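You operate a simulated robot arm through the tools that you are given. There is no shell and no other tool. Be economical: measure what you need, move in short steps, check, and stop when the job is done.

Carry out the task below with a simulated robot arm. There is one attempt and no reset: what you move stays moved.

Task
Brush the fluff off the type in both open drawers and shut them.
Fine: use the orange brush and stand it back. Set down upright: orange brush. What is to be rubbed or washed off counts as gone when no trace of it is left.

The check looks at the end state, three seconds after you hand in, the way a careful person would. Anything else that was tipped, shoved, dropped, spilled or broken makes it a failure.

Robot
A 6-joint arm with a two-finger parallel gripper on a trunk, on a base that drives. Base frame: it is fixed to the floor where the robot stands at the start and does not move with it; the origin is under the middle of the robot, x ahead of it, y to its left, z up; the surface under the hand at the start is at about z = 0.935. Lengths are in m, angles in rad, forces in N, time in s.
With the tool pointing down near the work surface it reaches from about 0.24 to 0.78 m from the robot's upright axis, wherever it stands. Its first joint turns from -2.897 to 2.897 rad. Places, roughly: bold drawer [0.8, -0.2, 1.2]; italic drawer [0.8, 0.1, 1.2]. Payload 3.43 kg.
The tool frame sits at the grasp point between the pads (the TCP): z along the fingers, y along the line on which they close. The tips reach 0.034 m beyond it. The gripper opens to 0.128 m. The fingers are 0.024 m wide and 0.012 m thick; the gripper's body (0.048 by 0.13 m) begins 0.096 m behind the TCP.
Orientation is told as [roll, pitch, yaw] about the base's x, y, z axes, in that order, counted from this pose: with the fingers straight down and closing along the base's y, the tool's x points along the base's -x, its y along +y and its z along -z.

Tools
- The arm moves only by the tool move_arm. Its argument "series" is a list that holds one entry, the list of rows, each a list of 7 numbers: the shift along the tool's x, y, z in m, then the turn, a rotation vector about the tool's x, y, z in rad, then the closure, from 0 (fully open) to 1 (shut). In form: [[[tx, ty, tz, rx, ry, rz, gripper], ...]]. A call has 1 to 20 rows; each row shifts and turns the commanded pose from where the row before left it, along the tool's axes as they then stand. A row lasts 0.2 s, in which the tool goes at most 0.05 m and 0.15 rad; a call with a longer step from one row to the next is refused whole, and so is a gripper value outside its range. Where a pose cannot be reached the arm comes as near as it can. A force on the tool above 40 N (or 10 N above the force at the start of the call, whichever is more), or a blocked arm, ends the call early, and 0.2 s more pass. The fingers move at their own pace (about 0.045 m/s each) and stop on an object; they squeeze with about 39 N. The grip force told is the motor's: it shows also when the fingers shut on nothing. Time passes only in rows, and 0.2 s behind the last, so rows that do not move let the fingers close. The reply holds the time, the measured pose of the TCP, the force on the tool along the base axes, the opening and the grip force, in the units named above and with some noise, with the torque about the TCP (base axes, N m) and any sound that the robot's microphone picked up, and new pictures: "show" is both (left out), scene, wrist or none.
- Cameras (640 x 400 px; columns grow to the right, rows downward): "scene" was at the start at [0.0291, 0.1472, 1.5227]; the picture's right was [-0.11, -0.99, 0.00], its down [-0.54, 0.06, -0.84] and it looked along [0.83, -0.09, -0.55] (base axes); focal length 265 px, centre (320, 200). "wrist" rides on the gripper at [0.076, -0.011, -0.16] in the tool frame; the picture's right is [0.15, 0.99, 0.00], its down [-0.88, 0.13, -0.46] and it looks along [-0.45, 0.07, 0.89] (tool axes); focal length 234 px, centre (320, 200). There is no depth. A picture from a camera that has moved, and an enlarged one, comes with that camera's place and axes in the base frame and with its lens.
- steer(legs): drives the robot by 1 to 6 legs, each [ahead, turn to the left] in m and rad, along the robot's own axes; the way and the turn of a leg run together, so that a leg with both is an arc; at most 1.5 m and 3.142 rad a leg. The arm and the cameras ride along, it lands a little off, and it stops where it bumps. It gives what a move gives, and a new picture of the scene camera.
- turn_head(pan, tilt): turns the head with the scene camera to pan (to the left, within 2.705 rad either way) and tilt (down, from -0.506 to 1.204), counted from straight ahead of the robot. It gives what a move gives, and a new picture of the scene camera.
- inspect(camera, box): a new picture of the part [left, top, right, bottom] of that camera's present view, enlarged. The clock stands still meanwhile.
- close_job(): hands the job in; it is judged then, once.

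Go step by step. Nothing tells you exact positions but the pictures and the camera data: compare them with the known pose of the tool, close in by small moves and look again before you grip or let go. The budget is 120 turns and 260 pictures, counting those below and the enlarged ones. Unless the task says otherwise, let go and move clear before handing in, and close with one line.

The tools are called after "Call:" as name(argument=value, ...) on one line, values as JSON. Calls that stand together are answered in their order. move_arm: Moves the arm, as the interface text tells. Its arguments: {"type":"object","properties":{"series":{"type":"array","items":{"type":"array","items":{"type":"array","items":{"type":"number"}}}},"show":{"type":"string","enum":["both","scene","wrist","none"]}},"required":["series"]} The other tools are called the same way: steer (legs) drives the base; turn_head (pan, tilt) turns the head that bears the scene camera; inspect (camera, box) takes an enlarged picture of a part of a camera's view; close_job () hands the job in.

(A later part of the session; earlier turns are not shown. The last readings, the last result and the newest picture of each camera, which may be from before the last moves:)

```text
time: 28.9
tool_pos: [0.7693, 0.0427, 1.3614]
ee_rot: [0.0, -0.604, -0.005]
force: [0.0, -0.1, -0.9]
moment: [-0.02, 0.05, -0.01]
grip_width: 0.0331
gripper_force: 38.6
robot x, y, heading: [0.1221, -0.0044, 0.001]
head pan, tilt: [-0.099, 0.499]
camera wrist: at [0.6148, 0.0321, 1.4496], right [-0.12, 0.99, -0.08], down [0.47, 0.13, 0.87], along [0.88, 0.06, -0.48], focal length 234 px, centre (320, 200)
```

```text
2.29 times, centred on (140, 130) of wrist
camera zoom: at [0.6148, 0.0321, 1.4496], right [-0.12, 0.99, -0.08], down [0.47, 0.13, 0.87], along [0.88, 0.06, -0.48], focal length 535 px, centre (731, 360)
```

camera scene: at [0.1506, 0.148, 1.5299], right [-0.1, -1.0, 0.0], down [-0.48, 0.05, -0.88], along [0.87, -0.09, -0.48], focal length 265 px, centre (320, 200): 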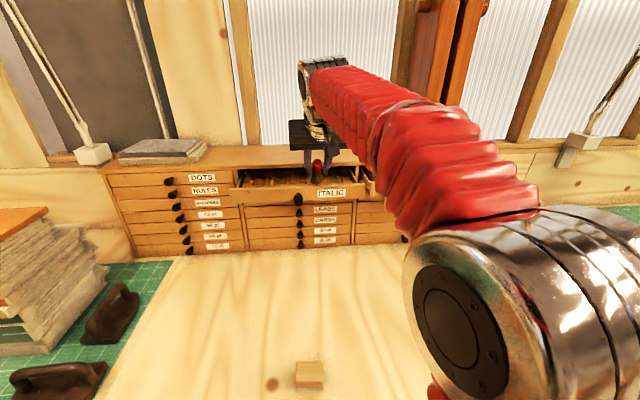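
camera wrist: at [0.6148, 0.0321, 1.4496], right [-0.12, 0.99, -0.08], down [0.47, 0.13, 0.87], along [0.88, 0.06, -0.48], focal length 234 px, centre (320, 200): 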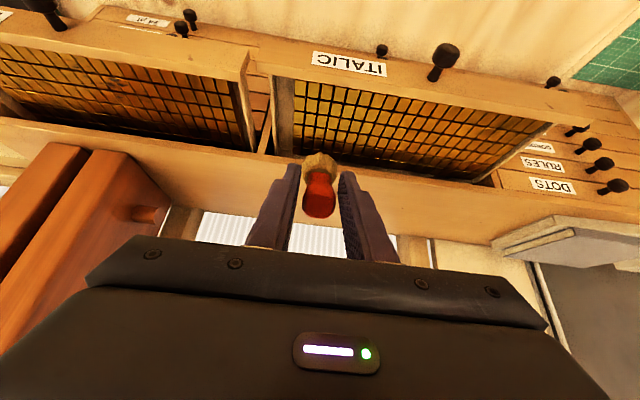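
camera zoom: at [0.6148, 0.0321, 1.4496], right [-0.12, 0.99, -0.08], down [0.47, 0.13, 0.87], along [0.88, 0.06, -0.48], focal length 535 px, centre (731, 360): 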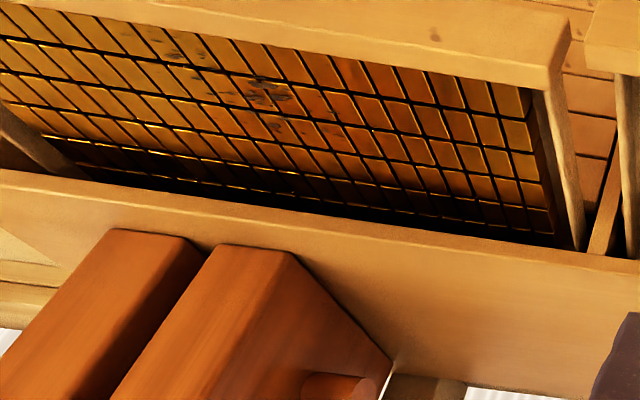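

Italic is spotless. Bold patch: x 0.78–0.85, y −0.245…−0.165. The upright boards on the cabinet top stand at x≥0.885, clear of the tilted gripper. Moving over the bold drawer.

Call:
move_arm(series=[[[0, -0.035, 0, 0, 0, 0, 1], [0, -0.035, 0, 0, 0, 0, 1], [0, -0.035, 0, 0, 0, 0, 1], [0, -0.035, 0, 0, 0, 0, 1], [0, -0.033, 0, 0, 0, 0, 1], [0.0113, 0, 0.0165, 0, 0, 0, 1], [0.0113, 0, 0.0165, 0, 0, 0, 1], [0.006, 0, 0.0205, 0, 0, 0, 1], [0, 0, 0, 0, 0, 0, 1]]])

Call:
inspect(camera="wrist", box=[120, 80, 420, 260])

```text
time: 30.9
tool_pos: [0.7742, -0.1308, 1.3008]
ee_rot: [0.0, -0.605, -0.005]
force: [0.4, -0.2, 0.4]
moment: [0.05, 0.0, 0.0]
grip_width: 0.0334
gripper_force: 38.8
robot x, y, heading: [0.1157, -0.0004, 0.002]
head pan, tilt: [-0.099, 0.499]
camera scene: at [0.1509, 0.148, 1.5299], right [-0.1, -1.0, 0.0], down [-0.48, 0.05, -0.88], along [0.87, -0.09, -0.48], focal length 265 px, centre (320, 200)
camera wrist: at [0.6203, -0.1407, 1.3897], right [-0.12, 0.99, -0.08], down [0.47, 0.13, 0.88], along [0.88, 0.06, -0.48], focal length 234 px, centre (320, 200)
```

scene: 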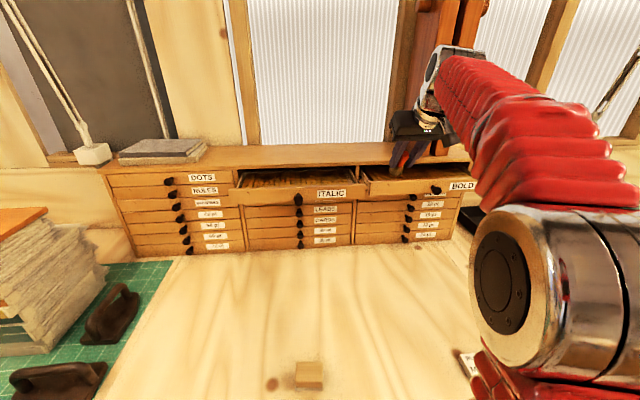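
wrist: 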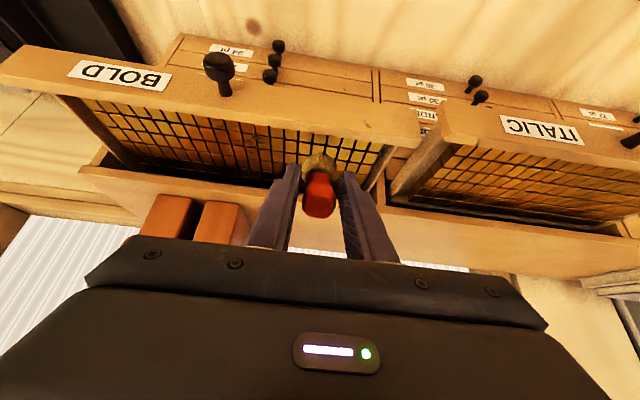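

```text
2.13 times, centred on (270, 170) of wrist
camera zoom: at [0.6203, -0.1407, 1.3897], right [-0.12, 0.99, -0.08], down [0.47, 0.13, 0.88], along [0.88, 0.06, -0.48], focal length 500 px, centre (427, 264)
```

zoom: 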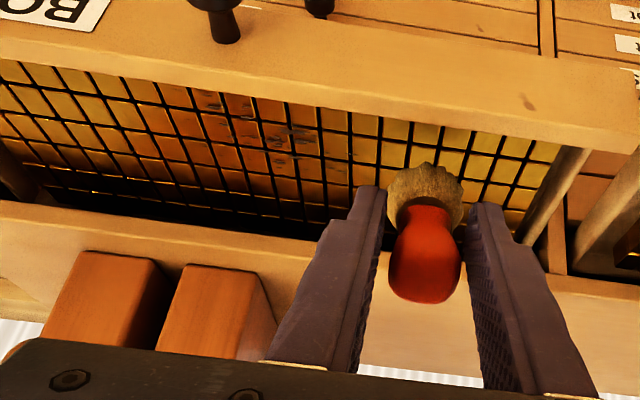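

Fluff is to the left of the brush in view. I'll lower into contact and sweep across it.

Call:
move_arm(series=[[[-0.006, 0, 0.0041, 0, 0, 0, 1], [0.0034, 0, 0.0049, 0, 0, 0, 1], [0.0045, 0, 0.0066, 0, 0, 0, 1], [0, -0.02, 0, 0, 0, 0, 1], [0, -0.02, 0, 0, 0, 0, 1], [0, -0.02, 0, 0, 0, 0, 1], [0, -0.02, 0, 0, 0, 0, 1], [0, -0.02, 0, 0, 0, 0, 1], [0, -0.02, 0, 0, 0, 0, 1], [0, -0.02, 0, 0, 0, 0, 1], [0, 0, 0, 0, 0, 0, 1]]], show="wrist")

Call:
inspect(camera="wrist", box=[220, 80, 520, 260])

```text
time: 33.3
tool_pos: [0.7808, -0.27, 1.2871]
ee_rot: [0.0, -0.604, -0.005]
force: [0.7, 0.0, 2.3]
moment: [-0.05, -0.11, 0.0]
grip_width: 0.0333
gripper_force: 38.9
robot x, y, heading: [0.1199, -0.0003, 0.002]
head pan, tilt: [-0.099, 0.499]
camera wrist: at [0.6272, -0.2809, 1.3756], right [-0.12, 0.99, -0.08], down [0.47, 0.13, 0.88], along [0.88, 0.06, -0.48], focal length 234 px, centre (320, 200)
```

wrist: 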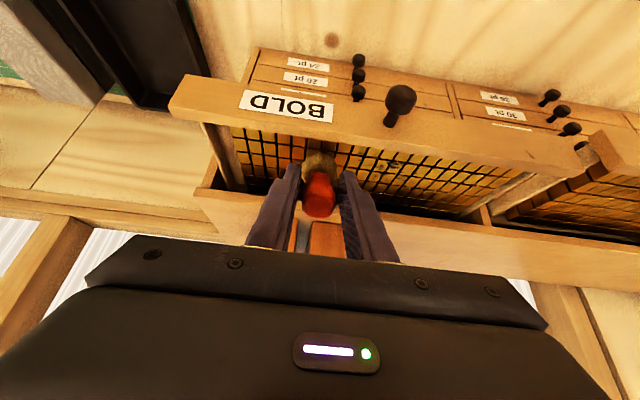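

```text
2.13 times, centred on (370, 170) of wrist
camera zoom: at [0.6272, -0.2809, 1.3756], right [-0.12, 0.99, -0.08], down [0.47, 0.13, 0.88], along [0.88, 0.06, -0.48], focal length 500 px, centre (213, 264)
```

zoom: 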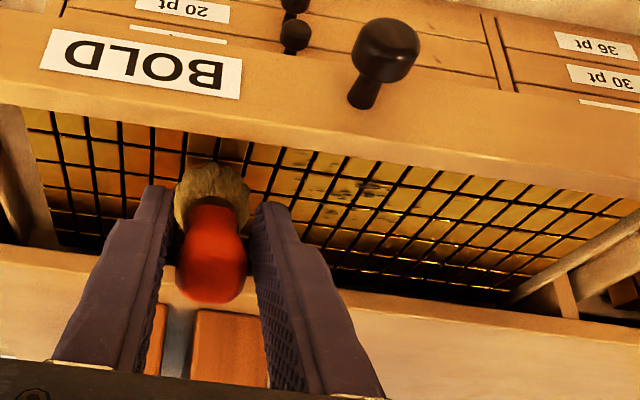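

Partly faded with light contact; I'll press 1.5 mm more and make passes at deeper lines.

Call:
move_arm(series=[[[0.0009, 0, 0.0013, 0, 0, 0, 1], [0, 0.024, 0, 0, 0, 0, 1], [0, 0.024, 0, 0, 0, 0, 1], [0, 0.024, 0, 0, 0, 0, 1], [0, 0.024, 0, 0, 0, 0, 1], [0, 0.024, 0, 0, 0, 0, 1], [-0.0124, 0, 0.0085, 0, 0, 0, 1], [0, -0.024, 0, 0, 0, 0, 1], [0, -0.024, 0, 0, 0, 0, 1], [0, -0.024, 0, 0, 0, 0, 1], [0, -0.024, 0, 0, 0, 0, 1], [0, -0.024, 0, 0, 0, 0, 1], [-0.0124, 0, 0.0085, 0, 0, 0, 1], [0, 0.024, 0, 0, 0, 0, 1], [0, 0.024, 0, 0, 0, 0, 1], [0, 0.024, 0, 0, 0, 0, 1], [0, 0.024, 0, 0, 0, 0, 1], [0, 0.024, 0, 0, 0, 0, 1], [0, 0.01, 0, 0, 0, 0, 1], [0, 0, 0, 0, 0, 0, 1]]], show="wrist")

Call:
inspect(camera="wrist", box=[120, 80, 420, 260])

```text
time: 37.5
tool_pos: [0.8103, -0.1397, 1.286]
ee_rot: [0.0, -0.605, -0.004]
force: [0.6, -6.9, 20.9]
moment: [-0.24, -0.58, -0.14]
grip_width: 0.0332
gripper_force: 38.7
robot x, y, heading: [0.1227, 0.0016, 0.004]
head pan, tilt: [-0.099, 0.499]
camera wrist: at [0.6567, -0.1508, 1.3748], right [-0.12, 0.99, -0.08], down [0.47, 0.13, 0.88], along [0.88, 0.06, -0.48], focal length 234 px, centre (320, 200)
```

wrist: 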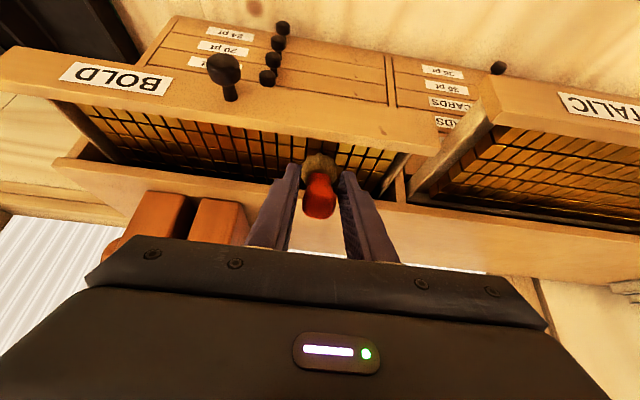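

```text
2.13 times, centred on (270, 170) of wrist
camera zoom: at [0.6567, -0.1508, 1.3748], right [-0.12, 0.99, -0.08], down [0.47, 0.13, 0.88], along [0.88, 0.06, -0.48], focal length 500 px, centre (427, 264)
```

zoom: 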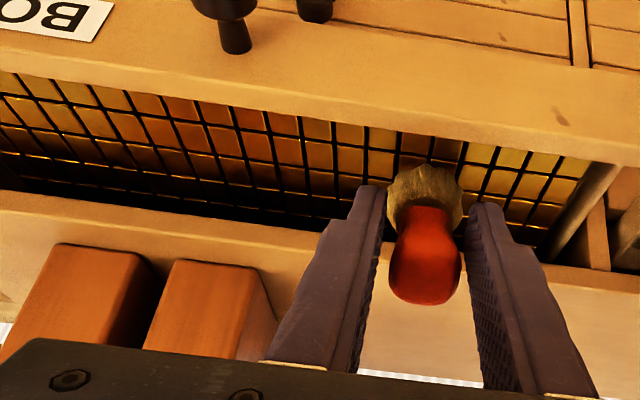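

Looks clean; I'll do three extra passes from back to front, then lift and check.

Call:
move_arm(series=[[[0, -0.027, 0, 0, 0, 0, 1], [0, -0.027, 0, 0, 0, 0, 1], [0, -0.027, 0, 0, 0, 0, 1], [0, -0.027, 0, 0, 0, 0, 1], [0, -0.027, 0, 0, 0, 0, 1], [0.0165, 0, -0.0113, 0, 0, 0, 1], [0, 0.027, 0, 0, 0, 0, 1], [0, 0.027, 0, 0, 0, 0, 1], [0, 0.027, 0, 0, 0, 0, 1], [0, 0.027, 0, 0, 0, 0, 1], [0, 0.027, 0, 0, 0, 0, 1], [0.0112, 0, -0.0077, 0, 0, 0, 1], [0, -0.027, 0, 0, 0, 0, 1], [0, -0.027, 0, 0, 0, 0, 1], [0, -0.027, 0, 0, 0, 0, 1], [0, -0.027, 0, 0, 0, 0, 1], [0, -0.027, 0, 0, 0, 0, 1], [-0.0169, 0, -0.0248, 0, 0, 0, 1], [-0.0254, 0, -0.0371, 0, 0, 0, 1], [0, 0, 0, 0, 0, 0, 1]]], show="wrist")

Call:
inspect(camera="wrist", box=[220, 60, 520, 200])

```text
time: 41.7
tool_pos: [0.7774, -0.2758, 1.3593]
ee_rot: [0.001, -0.601, -0.006]
force: [0.3, -0.4, -0.7]
moment: [0.02, 0.02, -0.01]
grip_width: 0.0329
gripper_force: 38.9
robot x, y, heading: [0.117, 0.0007, 0.002]
head pan, tilt: [-0.099, 0.499]
camera wrist: at [0.6236, -0.2853, 1.4478], right [-0.12, 0.99, -0.08], down [0.47, 0.13, 0.87], along [0.88, 0.06, -0.48], focal length 234 px, centre (320, 200)
```

wrist: 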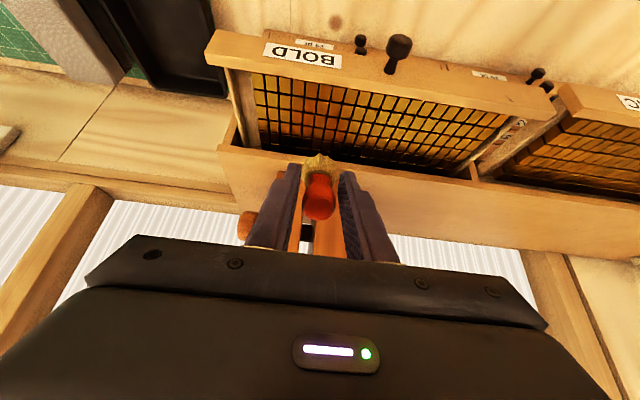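

```text
2.13 times, centred on (370, 130) of wrist
camera zoom: at [0.6236, -0.2853, 1.4478], right [-0.12, 0.99, -0.08], down [0.47, 0.13, 0.87], along [0.88, 0.06, -0.48], focal length 500 px, centre (213, 349)
```

zoom: 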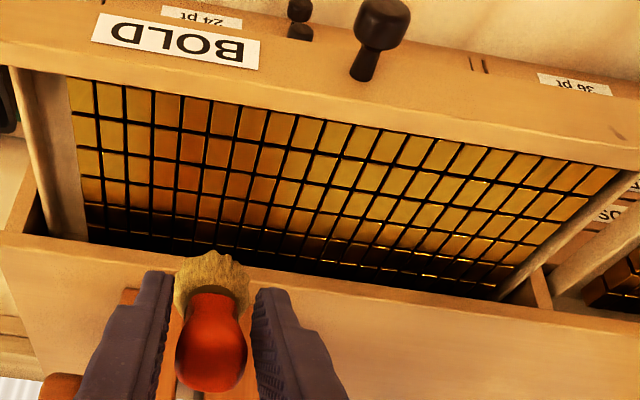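

Both drawers are clean. I'll retreat toward the robot, straighten the tool and head to the brush's original spot (0.475, −0.043).

Call:
move_arm(series=[[[0.0371, 0.0, -0.0254, 0, 0, 0, 1], [0.0371, 0.02, -0.0254, 0, 0, 0, 1], [0.0371, 0.02, -0.0254, 0, 0, 0, 1], [0.0371, 0.02, -0.0254, 0, 0, 0, 1], [0, 0.02, 0, 0, 0.15, 0, 1], [0, 0.02, 0, 0, 0.15, 0, 1], [0, 0.02, 0, 0, 0.15, 0, 1], [0, 0.02, 0, 0, 0.15, 0, 1], [0.03, 0.03, 0, 0, 0, 0, 1], [0.03, 0.03, 0, 0, 0, 0, 1], [0.03, 0.03, 0, 0, 0, 0, 1], [0.03, 0, 0.03, 0, 0, 0, 1], [0, 0, 0.04, 0, 0, 0, 1], [0, 0, 0.045, 0, 0, 0, 1], [0, 0, 0.045, 0, 0, 0, 1], [0, 0, 0, 0, 0, 0, 1]]])

```text
time: 45.1
tool_pos: [0.4776, -0.0437, 1.1955]
ee_rot: [0.001, -0.005, -0.006]
force: [-0.2, -0.7, 0.2]
moment: [0.0, 0.02, 0.0]
grip_width: 0.0332
gripper_force: 39.7
out of reach, approached as far as the arm can: row 8
robot x, y, heading: [0.12, 0.0016, 0.001]
head pan, tilt: [-0.099, 0.499]
camera scene: at [0.1506, 0.148, 1.5299], right [-0.1, -1.0, 0.0], down [-0.48, 0.05, -0.88], along [0.87, -0.09, -0.48], focal length 265 px, centre (320, 200)
camera wrist: at [0.4011, -0.0542, 1.3554], right [-0.14, 0.99, 0.0], down [0.88, 0.13, 0.46], along [0.45, 0.06, -0.89], focal length 234 px, centre (320, 200)
```

scene: 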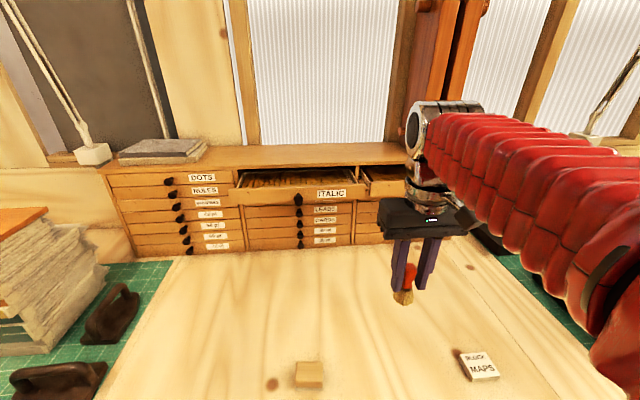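
wrist: 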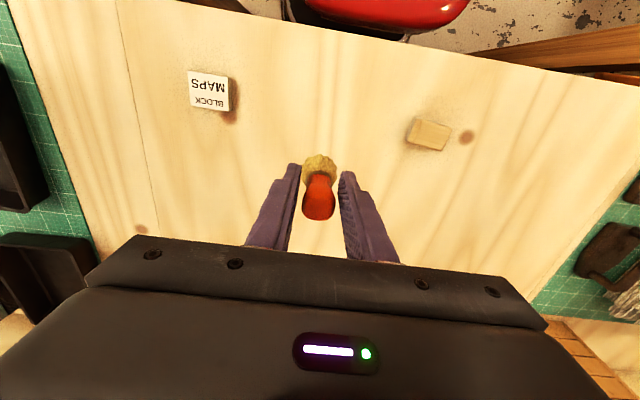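

Above the original spot. Lowering toward the table.

Call:
move_arm(series=[[[0.0025, 0, 0.04, 0, 0.005, 0, 1], [0, 0, 0.04, 0, 0, 0, 1], [0, 0, 0.04, 0, 0, 0, 1], [0, 0, 0.04, 0, 0, 0, 1], [0, 0, 0.02, 0, 0, 0, 1], [0, 0, 0.004, 0, 0, 0, 1], [0, 0, 0, 0, 0, 0, 1]]])

Call:
inspect(camera="scene", box=[360, 240, 480, 340])

```text
time: 46.7
tool_pos: [0.4761, -0.0439, 1.0122]
ee_rot: [0.0, 0.001, -0.005]
force: [-0.5, -0.2, -0.7]
moment: [-0.02, 0.03, 0.02]
grip_width: 0.0332
gripper_force: 38.5
robot x, y, heading: [0.1176, -0.0011, 0.001]
head pan, tilt: [-0.099, 0.499]
camera scene: at [0.1507, 0.148, 1.5299], right [-0.1, -1.0, 0.0], down [-0.48, 0.05, -0.88], along [0.87, -0.09, -0.48], focal length 265 px, centre (320, 200)
camera wrist: at [0.3991, -0.0546, 1.1719], right [-0.14, 0.99, 0.0], down [0.88, 0.13, 0.45], along [0.45, 0.06, -0.89], focal length 234 px, centre (320, 200)
```

scene: 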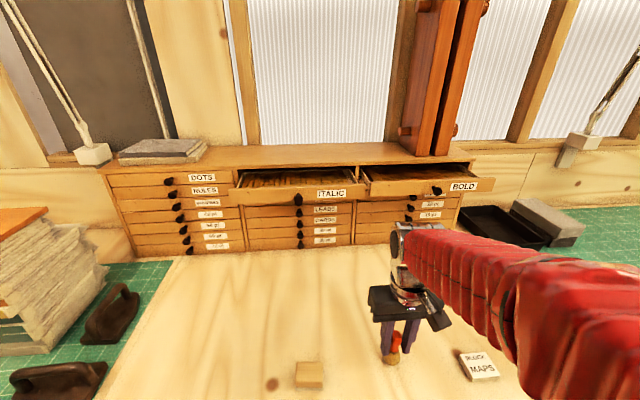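
wrist: 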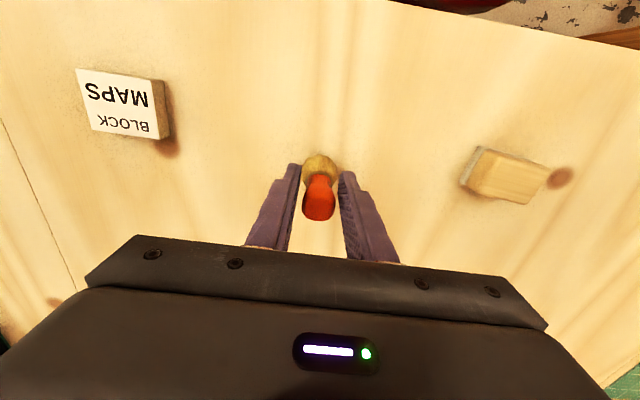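

```text
4.00 times, centred on (420, 290) of scene
camera zoom: at [0.1507, 0.148, 1.5299], right [-0.1, -1.0, 0.0], down [-0.48, 0.05, -0.88], along [0.87, -0.09, -0.48], focal length 1061 px, centre (-80, -160)
```

zoom: 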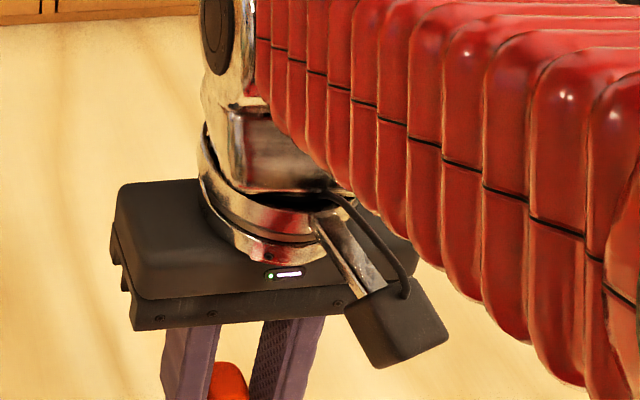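

Near the table. Small steps to contact.

Call:
move_arm(series=[[[0, 0, 0.002, 0, 0, 0, 1], [0, 0, 0.002, 0, 0, 0, 1], [0, 0, 0.002, 0, 0, 0, 1], [0, 0, 0, 0, 0, 0, 1]]], show="wrist")

Call:
inspect(camera="scene", box=[360, 300, 440, 380])

```text
time: 47.7
tool_pos: [0.4762, -0.0437, 1.0046]
ee_rot: [0.001, 0.002, -0.006]
force: [1.1, 0.0, -0.9]
moment: [0.0, 0.0, 0.01]
grip_width: 0.0331
gripper_force: 39.4
robot x, y, heading: [0.1199, -0.001, -0.002]
head pan, tilt: [-0.099, 0.499]
camera wrist: at [0.3989, -0.054, 1.1659], right [-0.14, 0.99, 0.0], down [0.88, 0.13, 0.45], along [0.45, 0.06, -0.89], focal length 234 px, centre (320, 200)
```

wrist: 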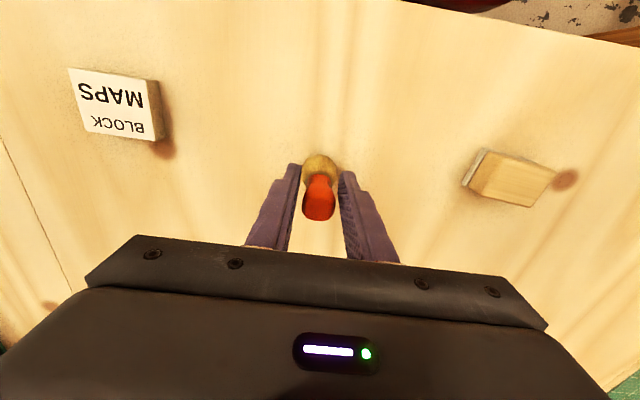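

```text
5.00 times, centred on (400, 340) of scene
camera zoom: at [0.1507, 0.148, 1.5299], right [-0.1, -1.0, 0.0], down [-0.48, 0.05, -0.88], along [0.87, -0.09, -0.48], focal length 1326 px, centre (-80, -500)
```

zoom: 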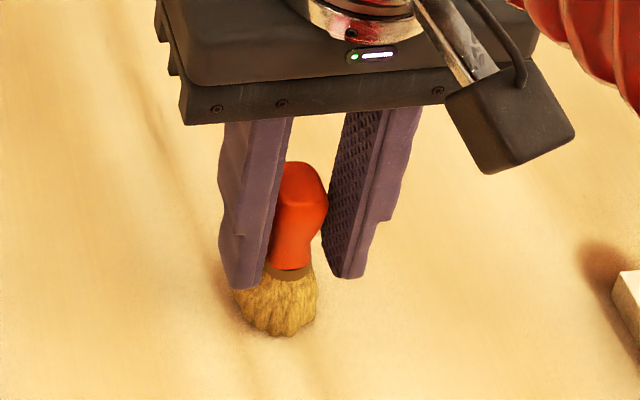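

No contact yet; the brush slid a couple of mm in the grip. Continue by millimetres.

Call:
move_arm(series=[[[0, 0, 0.001, 0, 0, 0, 1], [0, 0, 0.001, 0, 0, 0, 1], [0, 0, 0, 0, 0, 0, 1]]], show="none")

```text
time: 48.5
tool_pos: [0.4754, -0.0448, 1.002]
ee_rot: [0.001, 0.002, -0.005]
force: [-0.3, 0.3, -0.2]
moment: [0.0, -0.01, -0.01]
grip_width: 0.0332
gripper_force: 39.3
robot x, y, heading: [0.1166, -0.0021, 0.003]
head pan, tilt: [-0.099, 0.499]
```

Call:
move_arm(series=[[[0, 0, 0.001, 0, 0, 0, 1], [0, 0, 0.001, 0, 0, 0, 1], [0, 0, 0, 0, 0, 0, 1]]], show="none")

```text
time: 49.3
tool_pos: [0.475, -0.0427, 1.0022]
ee_rot: [0.0, -0.001, -0.007]
force: [-3.0, 1.2, 28.9]
moment: [0.04, 0.29, 0.0]
grip_width: 0.0332
gripper_force: 38.4
robot x, y, heading: [0.1184, -0.0052, -0.002]
head pan, tilt: [-0.099, 0.499]
```

Firm contact. Ease 1 mm, then open slowly.

Call:
move_arm(series=[[[0, 0, -0.0013, 0, 0, 0, 1], [0, 0, 0, 0, 0, 0, 1], [0, 0, 0, 0, 0, 0, 0.7], [0, 0, 0, 0, 0, 0, 0.6], [0, 0, 0, 0, 0, 0, 0.5], [0, 0, 0, 0, 0, 0, 0.4], [0, 0, 0, 0, 0, 0, 0.2], [0, 0, 0, 0, 0, 0, 0.0], [0, 0, 0, 0, 0, 0, 0.0], [0, 0, 0, 0, 0, 0, 0.0]]])

Call:
inspect(camera="scene", box=[360, 300, 440, 380])

```text
time: 51.5
tool_pos: [0.4744, -0.0444, 1.0032]
ee_rot: [-0.001, 0.001, -0.006]
force: [0.7, 0.7, 0.8]
moment: [0.02, 0.04, 0.0]
grip_width: 0.128
gripper_force: 0.0
robot x, y, heading: [0.1199, -0.0002, 0.001]
head pan, tilt: [-0.099, 0.499]
camera scene: at [0.1507, 0.148, 1.5299], right [-0.1, -1.0, 0.0], down [-0.48, 0.05, -0.88], along [0.87, -0.09, -0.48], focal length 265 px, centre (320, 200)
camera wrist: at [0.3988, -0.0543, 1.1633], right [-0.14, 0.99, 0.0], down [0.88, 0.13, 0.45], along [0.45, 0.06, -0.89], focal length 234 px, centre (320, 200)
```

scene: 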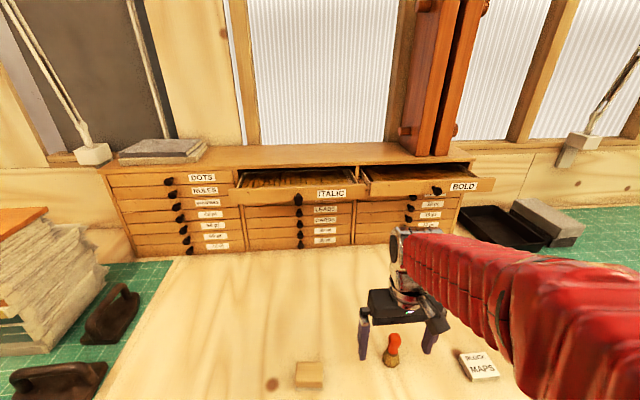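
wrist: 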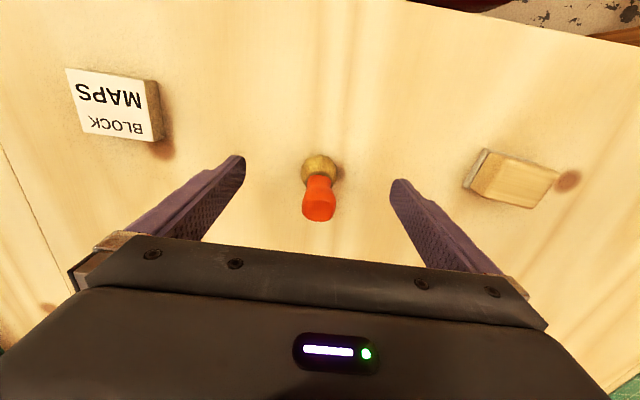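

```text
5.00 times, centred on (400, 340) of scene
camera zoom: at [0.1507, 0.148, 1.5299], right [-0.1, -1.0, 0.0], down [-0.48, 0.05, -0.88], along [0.87, -0.09, -0.48], focal length 1326 px, centre (-80, -500)
```

zoom: 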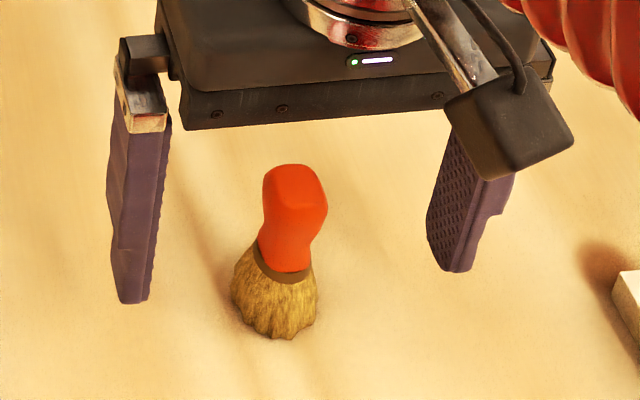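

The brush stands upright at its spot. I'll raise straight up, close the fingers, and go in front of the italic drawer to push it shut.

Call:
move_arm(series=[[[0, 0, -0.02, 0, 0, 0, 0], [0, 0, -0.04, 0, 0, 0, 0], [0, 0, -0.04, 0, 0, 0, 0], [0, 0, -0.04, 0, 0, 0, 0.5], [0, 0, -0.04, 0, 0, 0, 1], [0, 0, -0.036, 0, 0, 0, 1], [-0.02, 0.037, 0, 0, 0, 0, 1], [-0.02, 0.037, 0, 0, 0, 0, 1], [-0.02, 0.037, 0, 0, 0, 0, 1], [-0.02, 0.037, 0, 0, 0, 0, 1], [-0.02, 0.037, 0, 0, 0, 0, 1], [-0.02, 0.037, 0, 0, 0, 0, 1], [0, 0, 0, 0, 0, 0, 1]]])

Call:
inspect(camera="scene", box=[340, 290, 500, 390])

```text
time: 54.3
tool_pos: [0.5956, 0.1768, 1.2189]
ee_rot: [0.0, -0.001, -0.005]
force: [1.0, 0.2, 0.4]
moment: [-0.02, 0.0, 0.0]
grip_width: 0.0
gripper_force: 33.2
robot x, y, heading: [0.1188, -0.0014, 0.003]
head pan, tilt: [-0.099, 0.499]
camera scene: at [0.1508, 0.148, 1.5299], right [-0.1, -1.0, 0.0], down [-0.48, 0.05, -0.88], along [0.87, -0.09, -0.48], focal length 265 px, centre (320, 200)
camera wrist: at [0.5199, 0.1672, 1.3788], right [-0.14, 0.99, 0.0], down [0.88, 0.13, 0.45], along [0.45, 0.06, -0.89], focal length 234 px, centre (320, 200)
```

scene: 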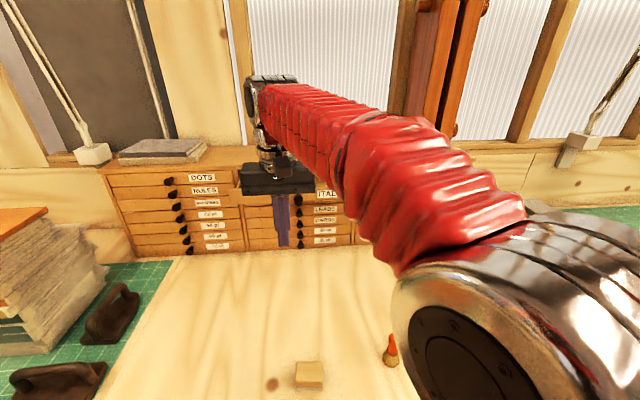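
wrist: 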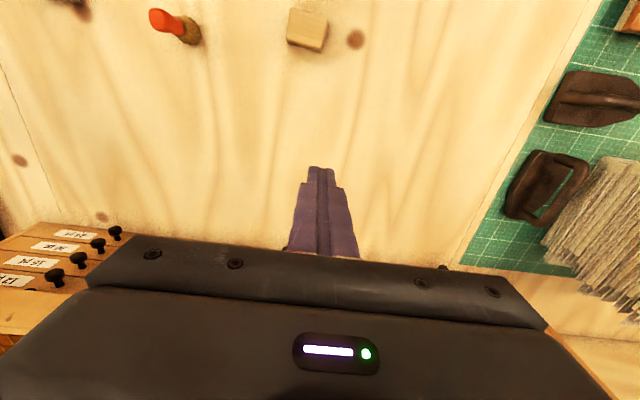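

```text
4.00 times, centred on (420, 340) of scene
camera zoom: at [0.1508, 0.148, 1.5299], right [-0.1, -1.0, 0.0], down [-0.48, 0.05, -0.88], along [0.87, -0.09, -0.48], focal length 1061 px, centre (-80, -360)
```

zoom: 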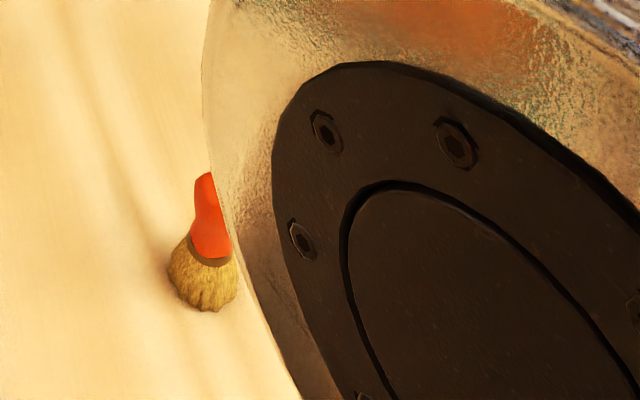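

Brush stands. Now I'll tilt the tool to near-horizontal.

Call:
move_arm(series=[[[0, 0, 0, 0, -0.14, 0, 1], [0, 0, 0, 0, -0.14, 0, 1], [0, 0, 0, 0, -0.14, 0, 1], [0, 0, 0, 0, -0.14, 0, 1], [0, 0, 0, 0, -0.14, 0, 1], [0, 0, 0, 0, -0.14, 0, 1], [0, 0, 0, 0, -0.14, 0, 1], [0, 0, 0, 0, -0.14, 0, 1], [0, 0, 0, 0, -0.14, 0, 1], [0, 0, 0, 0, -0.14, 0, 1], [0, 0, 0, 0, 0, 0, 1]]])

```text
time: 56.7
tool_pos: [0.5966, 0.1776, 1.2205]
ee_rot: [0.001, -1.398, -0.007]
force: [-0.2, 0.6, -1.1]
moment: [0.02, 0.02, 0.04]
grip_width: 0.0
gripper_force: 33.0
robot x, y, heading: [0.1188, -0.006, 0.001]
head pan, tilt: [-0.099, 0.499]
camera scene: at [0.1506, 0.148, 1.5299], right [-0.1, -1.0, 0.0], down [-0.48, 0.05, -0.88], along [0.87, -0.09, -0.48], focal length 265 px, centre (320, 200)
camera wrist: at [0.4253, 0.1678, 1.1719], right [-0.02, 0.99, -0.14], down [-0.3, 0.13, 0.95], along [0.95, 0.06, 0.29], focal length 234 px, centre (320, 200)
```

scene: 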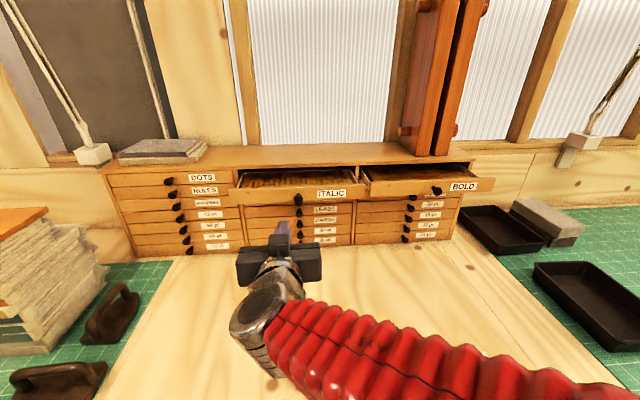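
wrist: 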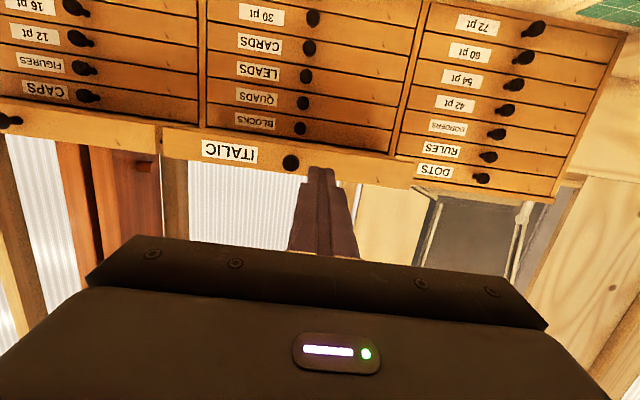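

The fingertips line up with the italic panel (z≈1.215), beside its knob. Moving forward to near contact.

Call:
move_arm(series=[[[-0.0051, 0, 0.0296, 0, 0, 0, 1], [-0.0051, 0, 0.0296, 0, 0, 0, 1], [-0.0051, 0, 0.0296, 0, 0, 0, 1], [-0.0017, 0, 0.0099, 0, 0, 0, 1], [-0.0017, 0, 0.0099, 0, 0, 0, 1], [-0.0017, 0, 0.0099, 0, 0, 0, 1], [-0.0017, 0, 0.0099, 0, 0, 0, 1], [0, 0, 0, 0, 0, 0, 1]]])

```text
time: 58.5
tool_pos: [0.7268, 0.177, 1.2187]
ee_rot: [0.002, -1.399, -0.004]
force: [0.7, -0.5, -0.4]
moment: [0.03, -0.01, 0.0]
grip_width: 0.0
gripper_force: 33.0
robot x, y, heading: [0.1142, -0.0028, 0.003]
head pan, tilt: [-0.099, 0.499]
camera scene: at [0.1508, 0.148, 1.5299], right [-0.1, -1.0, 0.0], down [-0.48, 0.05, -0.88], along [0.87, -0.09, -0.48], focal length 265 px, centre (320, 200)
camera wrist: at [0.5558, 0.167, 1.172], right [-0.02, 0.99, -0.14], down [-0.3, 0.13, 0.95], along [0.95, 0.06, 0.29], focal length 234 px, centre (320, 200)
```

scene: 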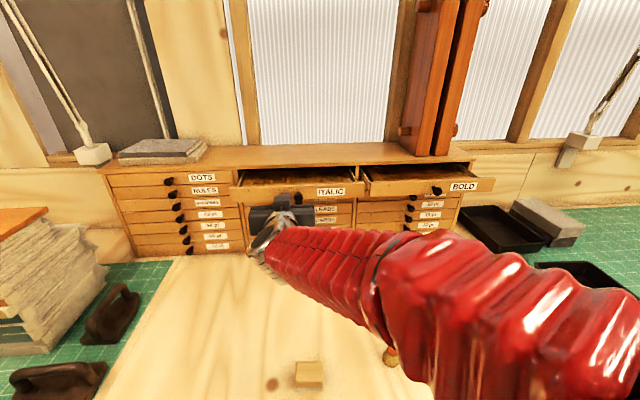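
wrist: 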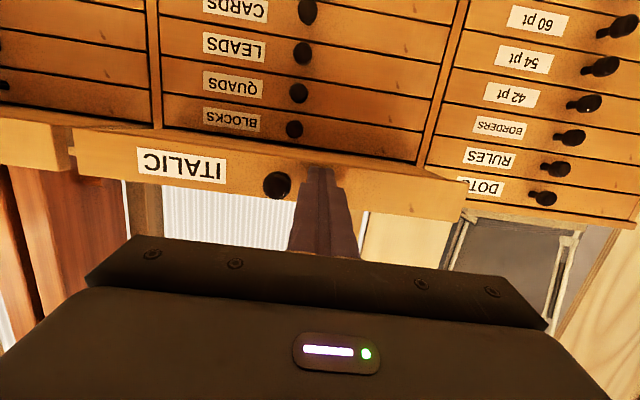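

At or near contact. Continue pushing slowly in steps.

Call:
move_arm(series=[[[-0.0017, 0, 0.0099, 0, 0, 0, 1], [-0.0017, 0, 0.0099, 0, 0, 0, 1], [-0.0017, 0, 0.0099, 0, 0, 0, 1], [-0.0017, 0, 0.0099, 0, 0, 0, 1], [-0.0017, 0, 0.0099, 0, 0, 0, 1], [-0.0017, 0, 0.0099, 0, 0, 0, 1], [0, 0, 0, 0, 0, 0, 1]]])

```text
time: 60.1
tool_pos: [0.7879, 0.1757, 1.2184]
ee_rot: [0.001, -1.398, -0.006]
force: [-0.1, 0.3, 0.5]
moment: [-0.03, 0.02, -0.02]
grip_width: 0.0
gripper_force: 33.0
robot x, y, heading: [0.1202, -0.001, 0.001]
head pan, tilt: [-0.099, 0.499]
camera scene: at [0.1508, 0.148, 1.5299], right [-0.1, -1.0, 0.0], down [-0.48, 0.05, -0.88], along [0.87, -0.09, -0.48], focal length 265 px, centre (320, 200)
camera wrist: at [0.6163, 0.1664, 1.1717], right [-0.02, 0.99, -0.14], down [-0.3, 0.13, 0.95], along [0.95, 0.06, 0.29], focal length 234 px, centre (320, 200)
```

scene: 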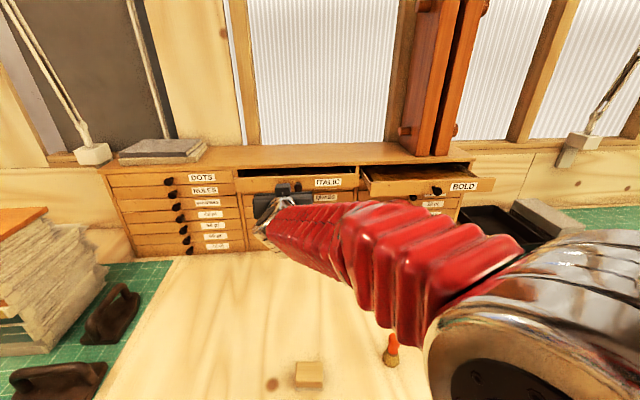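
wrist: 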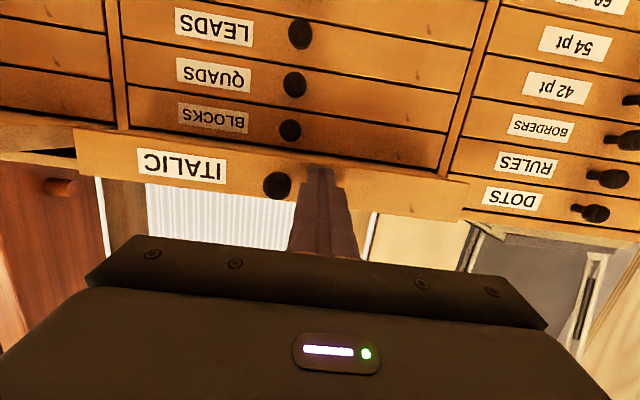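

The drawer slides in smoothly. Continue.

Call:
move_arm(series=[[[-0.0017, 0, 0.0099, 0, 0, 0, 1], [-0.0017, 0, 0.0099, 0, 0, 0, 1], [-0.0017, 0, 0.0099, 0, 0, 0, 1], [-0.0009, 0, 0.005, 0, 0, 0, 1], [-0.0009, 0, 0.005, 0, 0, 0, 1], [-0.0009, 0, 0.005, 0, 0, 0, 1], [0, 0, 0, 0, 0, 0, 1]]])

Call:
inspect(camera="scene", box=[220, 140, 400, 260])

```text
time: 61.7
tool_pos: [0.8328, 0.177, 1.2183]
ee_rot: [0.001, -1.398, -0.003]
force: [-1.2, -0.2, -0.6]
moment: [0.01, -0.03, 0.04]
grip_width: 0.0001
gripper_force: 32.7
robot x, y, heading: [0.1183, -0.0012, 0.001]
head pan, tilt: [-0.099, 0.499]
camera scene: at [0.1509, 0.148, 1.5299], right [-0.1, -1.0, 0.0], down [-0.48, 0.05, -0.88], along [0.87, -0.09, -0.48], focal length 265 px, centre (320, 200)
camera wrist: at [0.6619, 0.1663, 1.1714], right [-0.02, 0.99, -0.14], down [-0.3, 0.13, 0.95], along [0.95, 0.06, 0.29], focal length 234 px, centre (320, 200)
```

scene: 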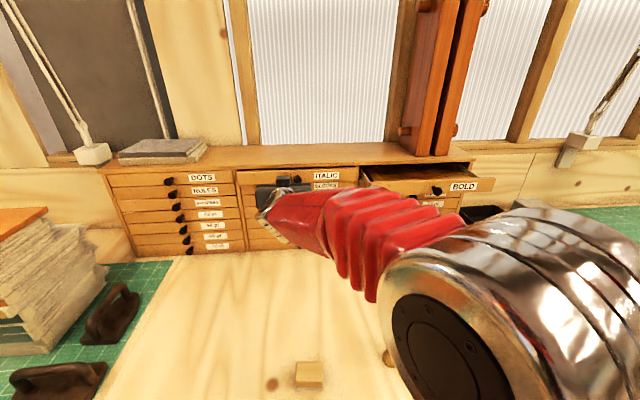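
wrist: 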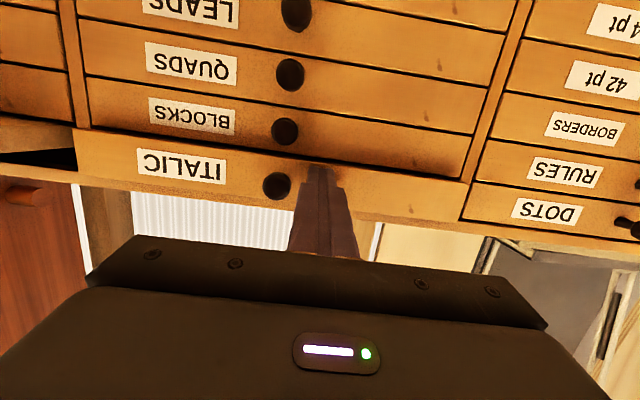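

```text
3.33 times, centred on (310, 200) of scene
camera zoom: at [0.1509, 0.148, 1.5299], right [-0.1, -1.0, 0.0], down [-0.48, 0.05, -0.88], along [0.87, -0.09, -0.48], focal length 884 px, centre (353, 200)
```

zoom: 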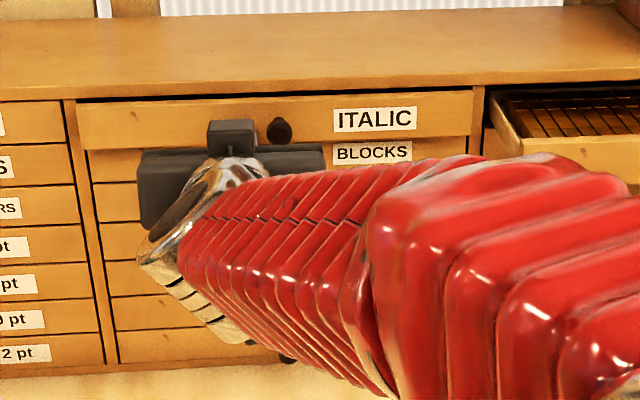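

Nearly flush; still about a centimetre or so proud. Small steps until it seats.

Call:
move_arm(series=[[[-0.0007, 0, 0.004, 0, 0, 0, 1], [-0.0007, 0, 0.004, 0, 0, 0, 1], [-0.0007, 0, 0.004, 0, 0, 0, 1], [0, 0, 0, 0, 0, 0, 1]]], show="wrist")

Call:
inspect(camera="scene", box=[220, 140, 400, 260])

```text
time: 62.7
tool_pos: [0.8457, 0.1762, 1.2186]
ee_rot: [-0.002, -1.398, -0.003]
force: [-0.1, 0.4, 0.1]
moment: [0.01, -0.03, 0.01]
grip_width: 0.0001
gripper_force: 33.4
robot x, y, heading: [0.121, -0.0043, -0.003]
head pan, tilt: [-0.099, 0.499]
camera wrist: at [0.6738, 0.1661, 1.1716], right [-0.02, 0.99, -0.14], down [-0.3, 0.13, 0.95], along [0.95, 0.06, 0.29], focal length 234 px, centre (320, 200)
```

wrist: 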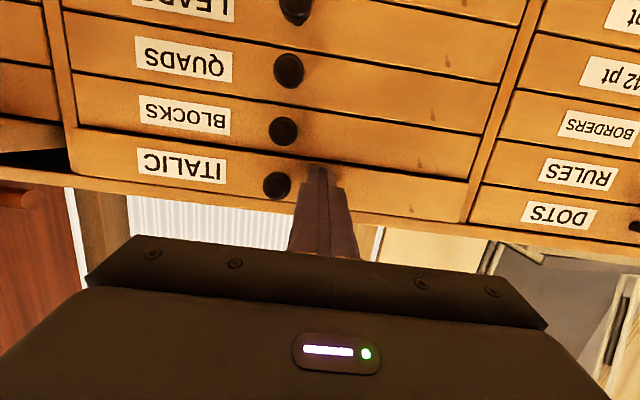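

```text
3.33 times, centred on (310, 200) of scene
camera zoom: at [0.1509, 0.148, 1.5299], right [-0.1, -1.0, 0.0], down [-0.48, 0.05, -0.88], along [0.87, -0.09, -0.48], focal length 884 px, centre (353, 200)
```

zoom: 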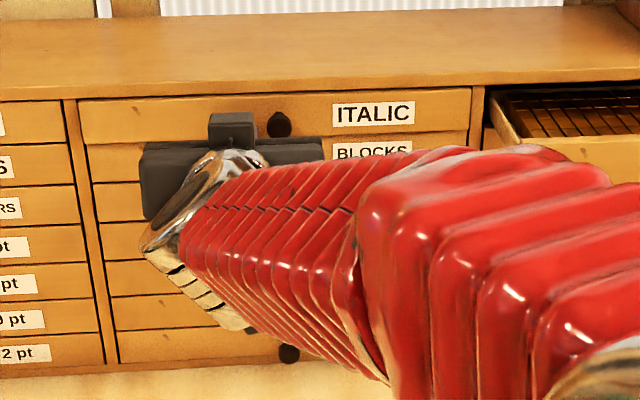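

Call:
move_arm(series=[[[-0.0005, 0, 0.003, 0, 0, 0, 1], [-0.0005, 0, 0.003, 0, 0, 0, 1], [-0.0005, 0, 0.003, 0, 0, 0, 1], [0, 0, 0, 0, 0, 0, 1]]], show="wrist")

Call:
inspect(camera="scene", box=[220, 140, 400, 260])

```text
time: 63.7
tool_pos: [0.8532, 0.1749, 1.219]
ee_rot: [0.002, -1.399, -0.003]
force: [-27.2, -3.1, -1.3]
moment: [-0.07, -0.06, -0.14]
grip_width: 0.0001
gripper_force: 33.3
robot x, y, heading: [0.1195, -0.0027, -0.001]
head pan, tilt: [-0.099, 0.499]
camera wrist: at [0.6813, 0.1663, 1.1721], right [-0.02, 0.99, -0.14], down [-0.3, 0.13, 0.95], along [0.95, 0.06, 0.29], focal length 234 px, centre (320, 200)
```

wrist: 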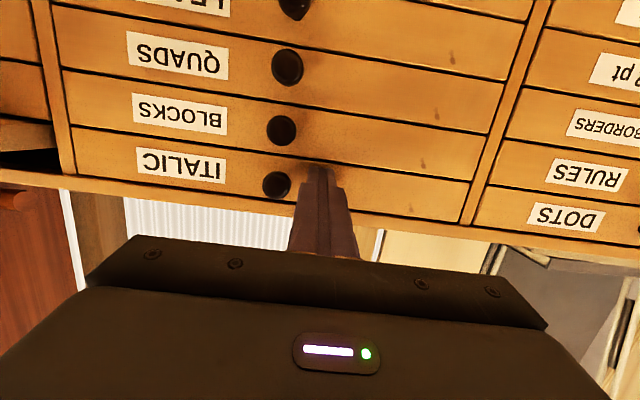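

```text
3.33 times, centred on (310, 200) of scene
camera zoom: at [0.1493, 0.1479, 1.5299], right [-0.1, -1.0, 0.0], down [-0.48, 0.05, -0.88], along [0.87, -0.09, -0.48], focal length 884 px, centre (353, 200)
```

zoom: 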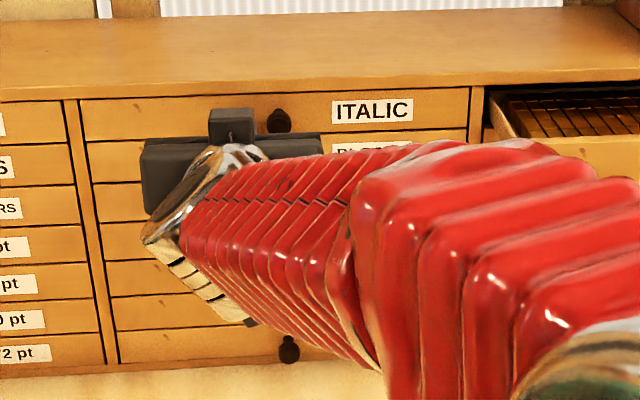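

Italic is seated (stop force 27 N, flush). Retreat and shift across to the bold drawer.

Call:
move_arm(series=[[[0.0034, 0, -0.0197, 0, 0, 0, 1], [0.0068, 0, -0.0394, 0, 0, 0, 1], [0.0068, 0, -0.0394, 0, 0, 0, 1], [0.0068, 0, -0.0394, 0, 0, 0, 1], [0.0068, 0, -0.0394, 0, 0, 0, 1], [0.0068, 0, -0.0394, 0, 0, 0, 1], [0, -0.044, 0, 0, 0, 0, 1], [0, -0.044, 0, 0, 0, 0, 1], [0, -0.044, 0, 0, 0, 0, 1], [0, -0.044, 0, 0, 0, 0, 1], [0, -0.044, 0, 0, 0, 0, 1], [0, -0.044, 0, 0, 0, 0, 1], [0, -0.044, 0, 0, 0, 0, 1], [0, -0.046, 0, 0, 0, 0, 1], [0, 0, 0, 0, 0, 0, 1]]])

```text
time: 66.9
tool_pos: [0.6322, 0.0119, 1.2194]
ee_rot: [-0.005, -1.397, -0.004]
force: [-0.1, 0.0, -0.3]
moment: [0.01, -0.01, 0.01]
grip_width: 0.0
gripper_force: 32.7
out of reach, approached as far as the arm can: row 10, 11, 12, 13, 14
robot x, y, heading: [0.1193, 0.0014, 0.005]
head pan, tilt: [-0.099, 0.499]
camera scene: at [0.1506, 0.148, 1.5299], right [-0.1, -1.0, 0.0], down [-0.48, 0.05, -0.88], along [0.87, -0.09, -0.48], focal length 265 px, centre (320, 200)
camera wrist: at [0.4611, 0.0033, 1.1727], right [-0.02, 0.99, -0.15], down [-0.3, 0.13, 0.95], along [0.96, 0.06, 0.29], focal length 234 px, centre (320, 200)
```

scene: 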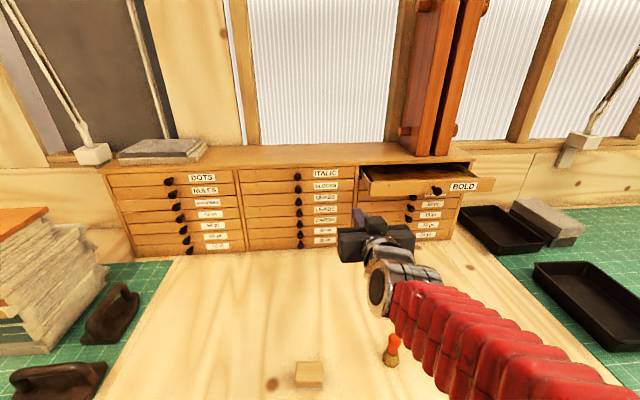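
wrist: 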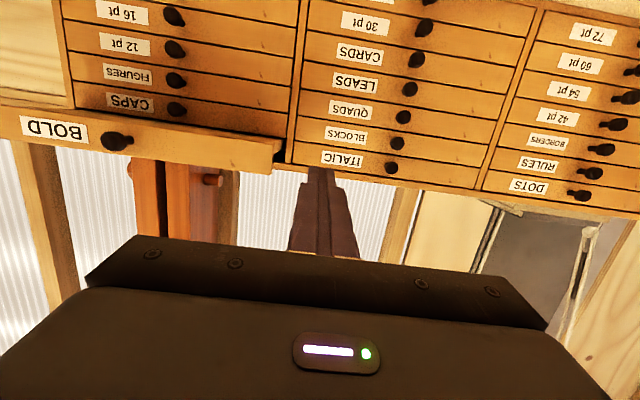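

Italic is flush. The arm hit a joint limit going right with a horizontal tool, so I'll reduce the tilt to about 0.9 rad and continue right.

Call:
move_arm(series=[[[0, 0, 0, 0, 0.125, 0, 1], [0, 0, 0, 0, 0.125, 0, 1], [0, 0, 0, 0, 0.125, 0, 1], [0, 0, 0, 0, 0.125, 0, 1], [0, -0.03, 0, 0, 0, 0, 1], [0, -0.03, 0, 0, 0, 0, 1], [0, -0.03, 0, 0, 0, 0, 1], [0, -0.03, 0, 0, 0, 0, 1], [0, -0.03, 0, 0, 0, 0, 1], [0, -0.03, 0, 0, 0, 0, 1], [0, -0.012, 0, 0, 0, 0, 1], [0, 0, 0, 0, 0, 0, 1]]])

```text
time: 69.5
tool_pos: [0.6162, -0.2055, 1.2356]
ee_rot: [-0.108, -1.247, -0.011]
force: [0.4, 0.5, 0.9]
moment: [-0.01, 0.02, 0.0]
grip_width: 0.0002
gripper_force: 33.0
out of reach, approached as far as the arm can: row 2, 3, 4, 6
robot x, y, heading: [0.1203, 0.0024, 0.002]
head pan, tilt: [-0.099, 0.499]
camera scene: at [0.1506, 0.148, 1.5299], right [-0.1, -1.0, 0.0], down [-0.48, 0.05, -0.88], along [0.87, -0.09, -0.48], focal length 265 px, centre (320, 200)
camera wrist: at [0.4389, -0.1975, 1.2155], right [0.06, 0.98, -0.17], down [-0.13, 0.18, 0.97], along [0.99, -0.04, 0.14], focal length 234 px, centre (320, 200)
```

scene: 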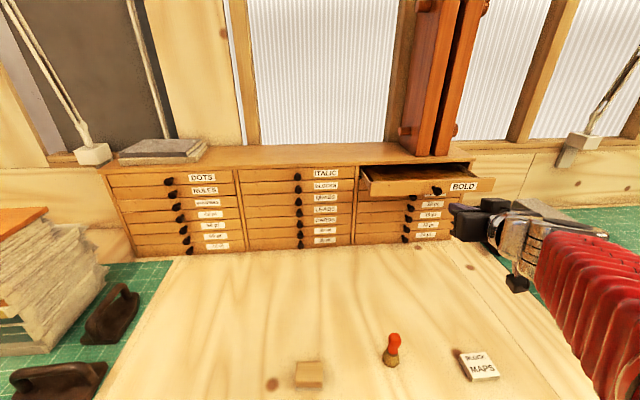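
wrist: 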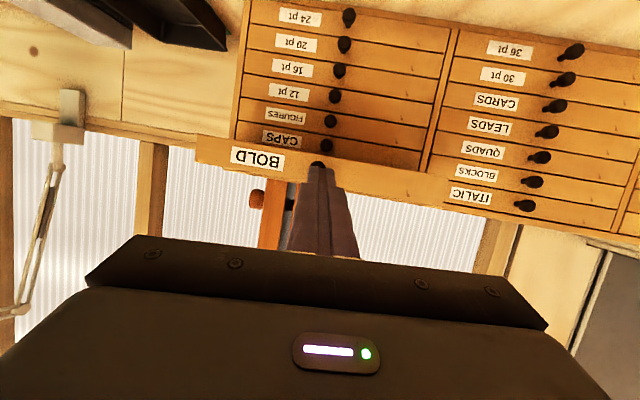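

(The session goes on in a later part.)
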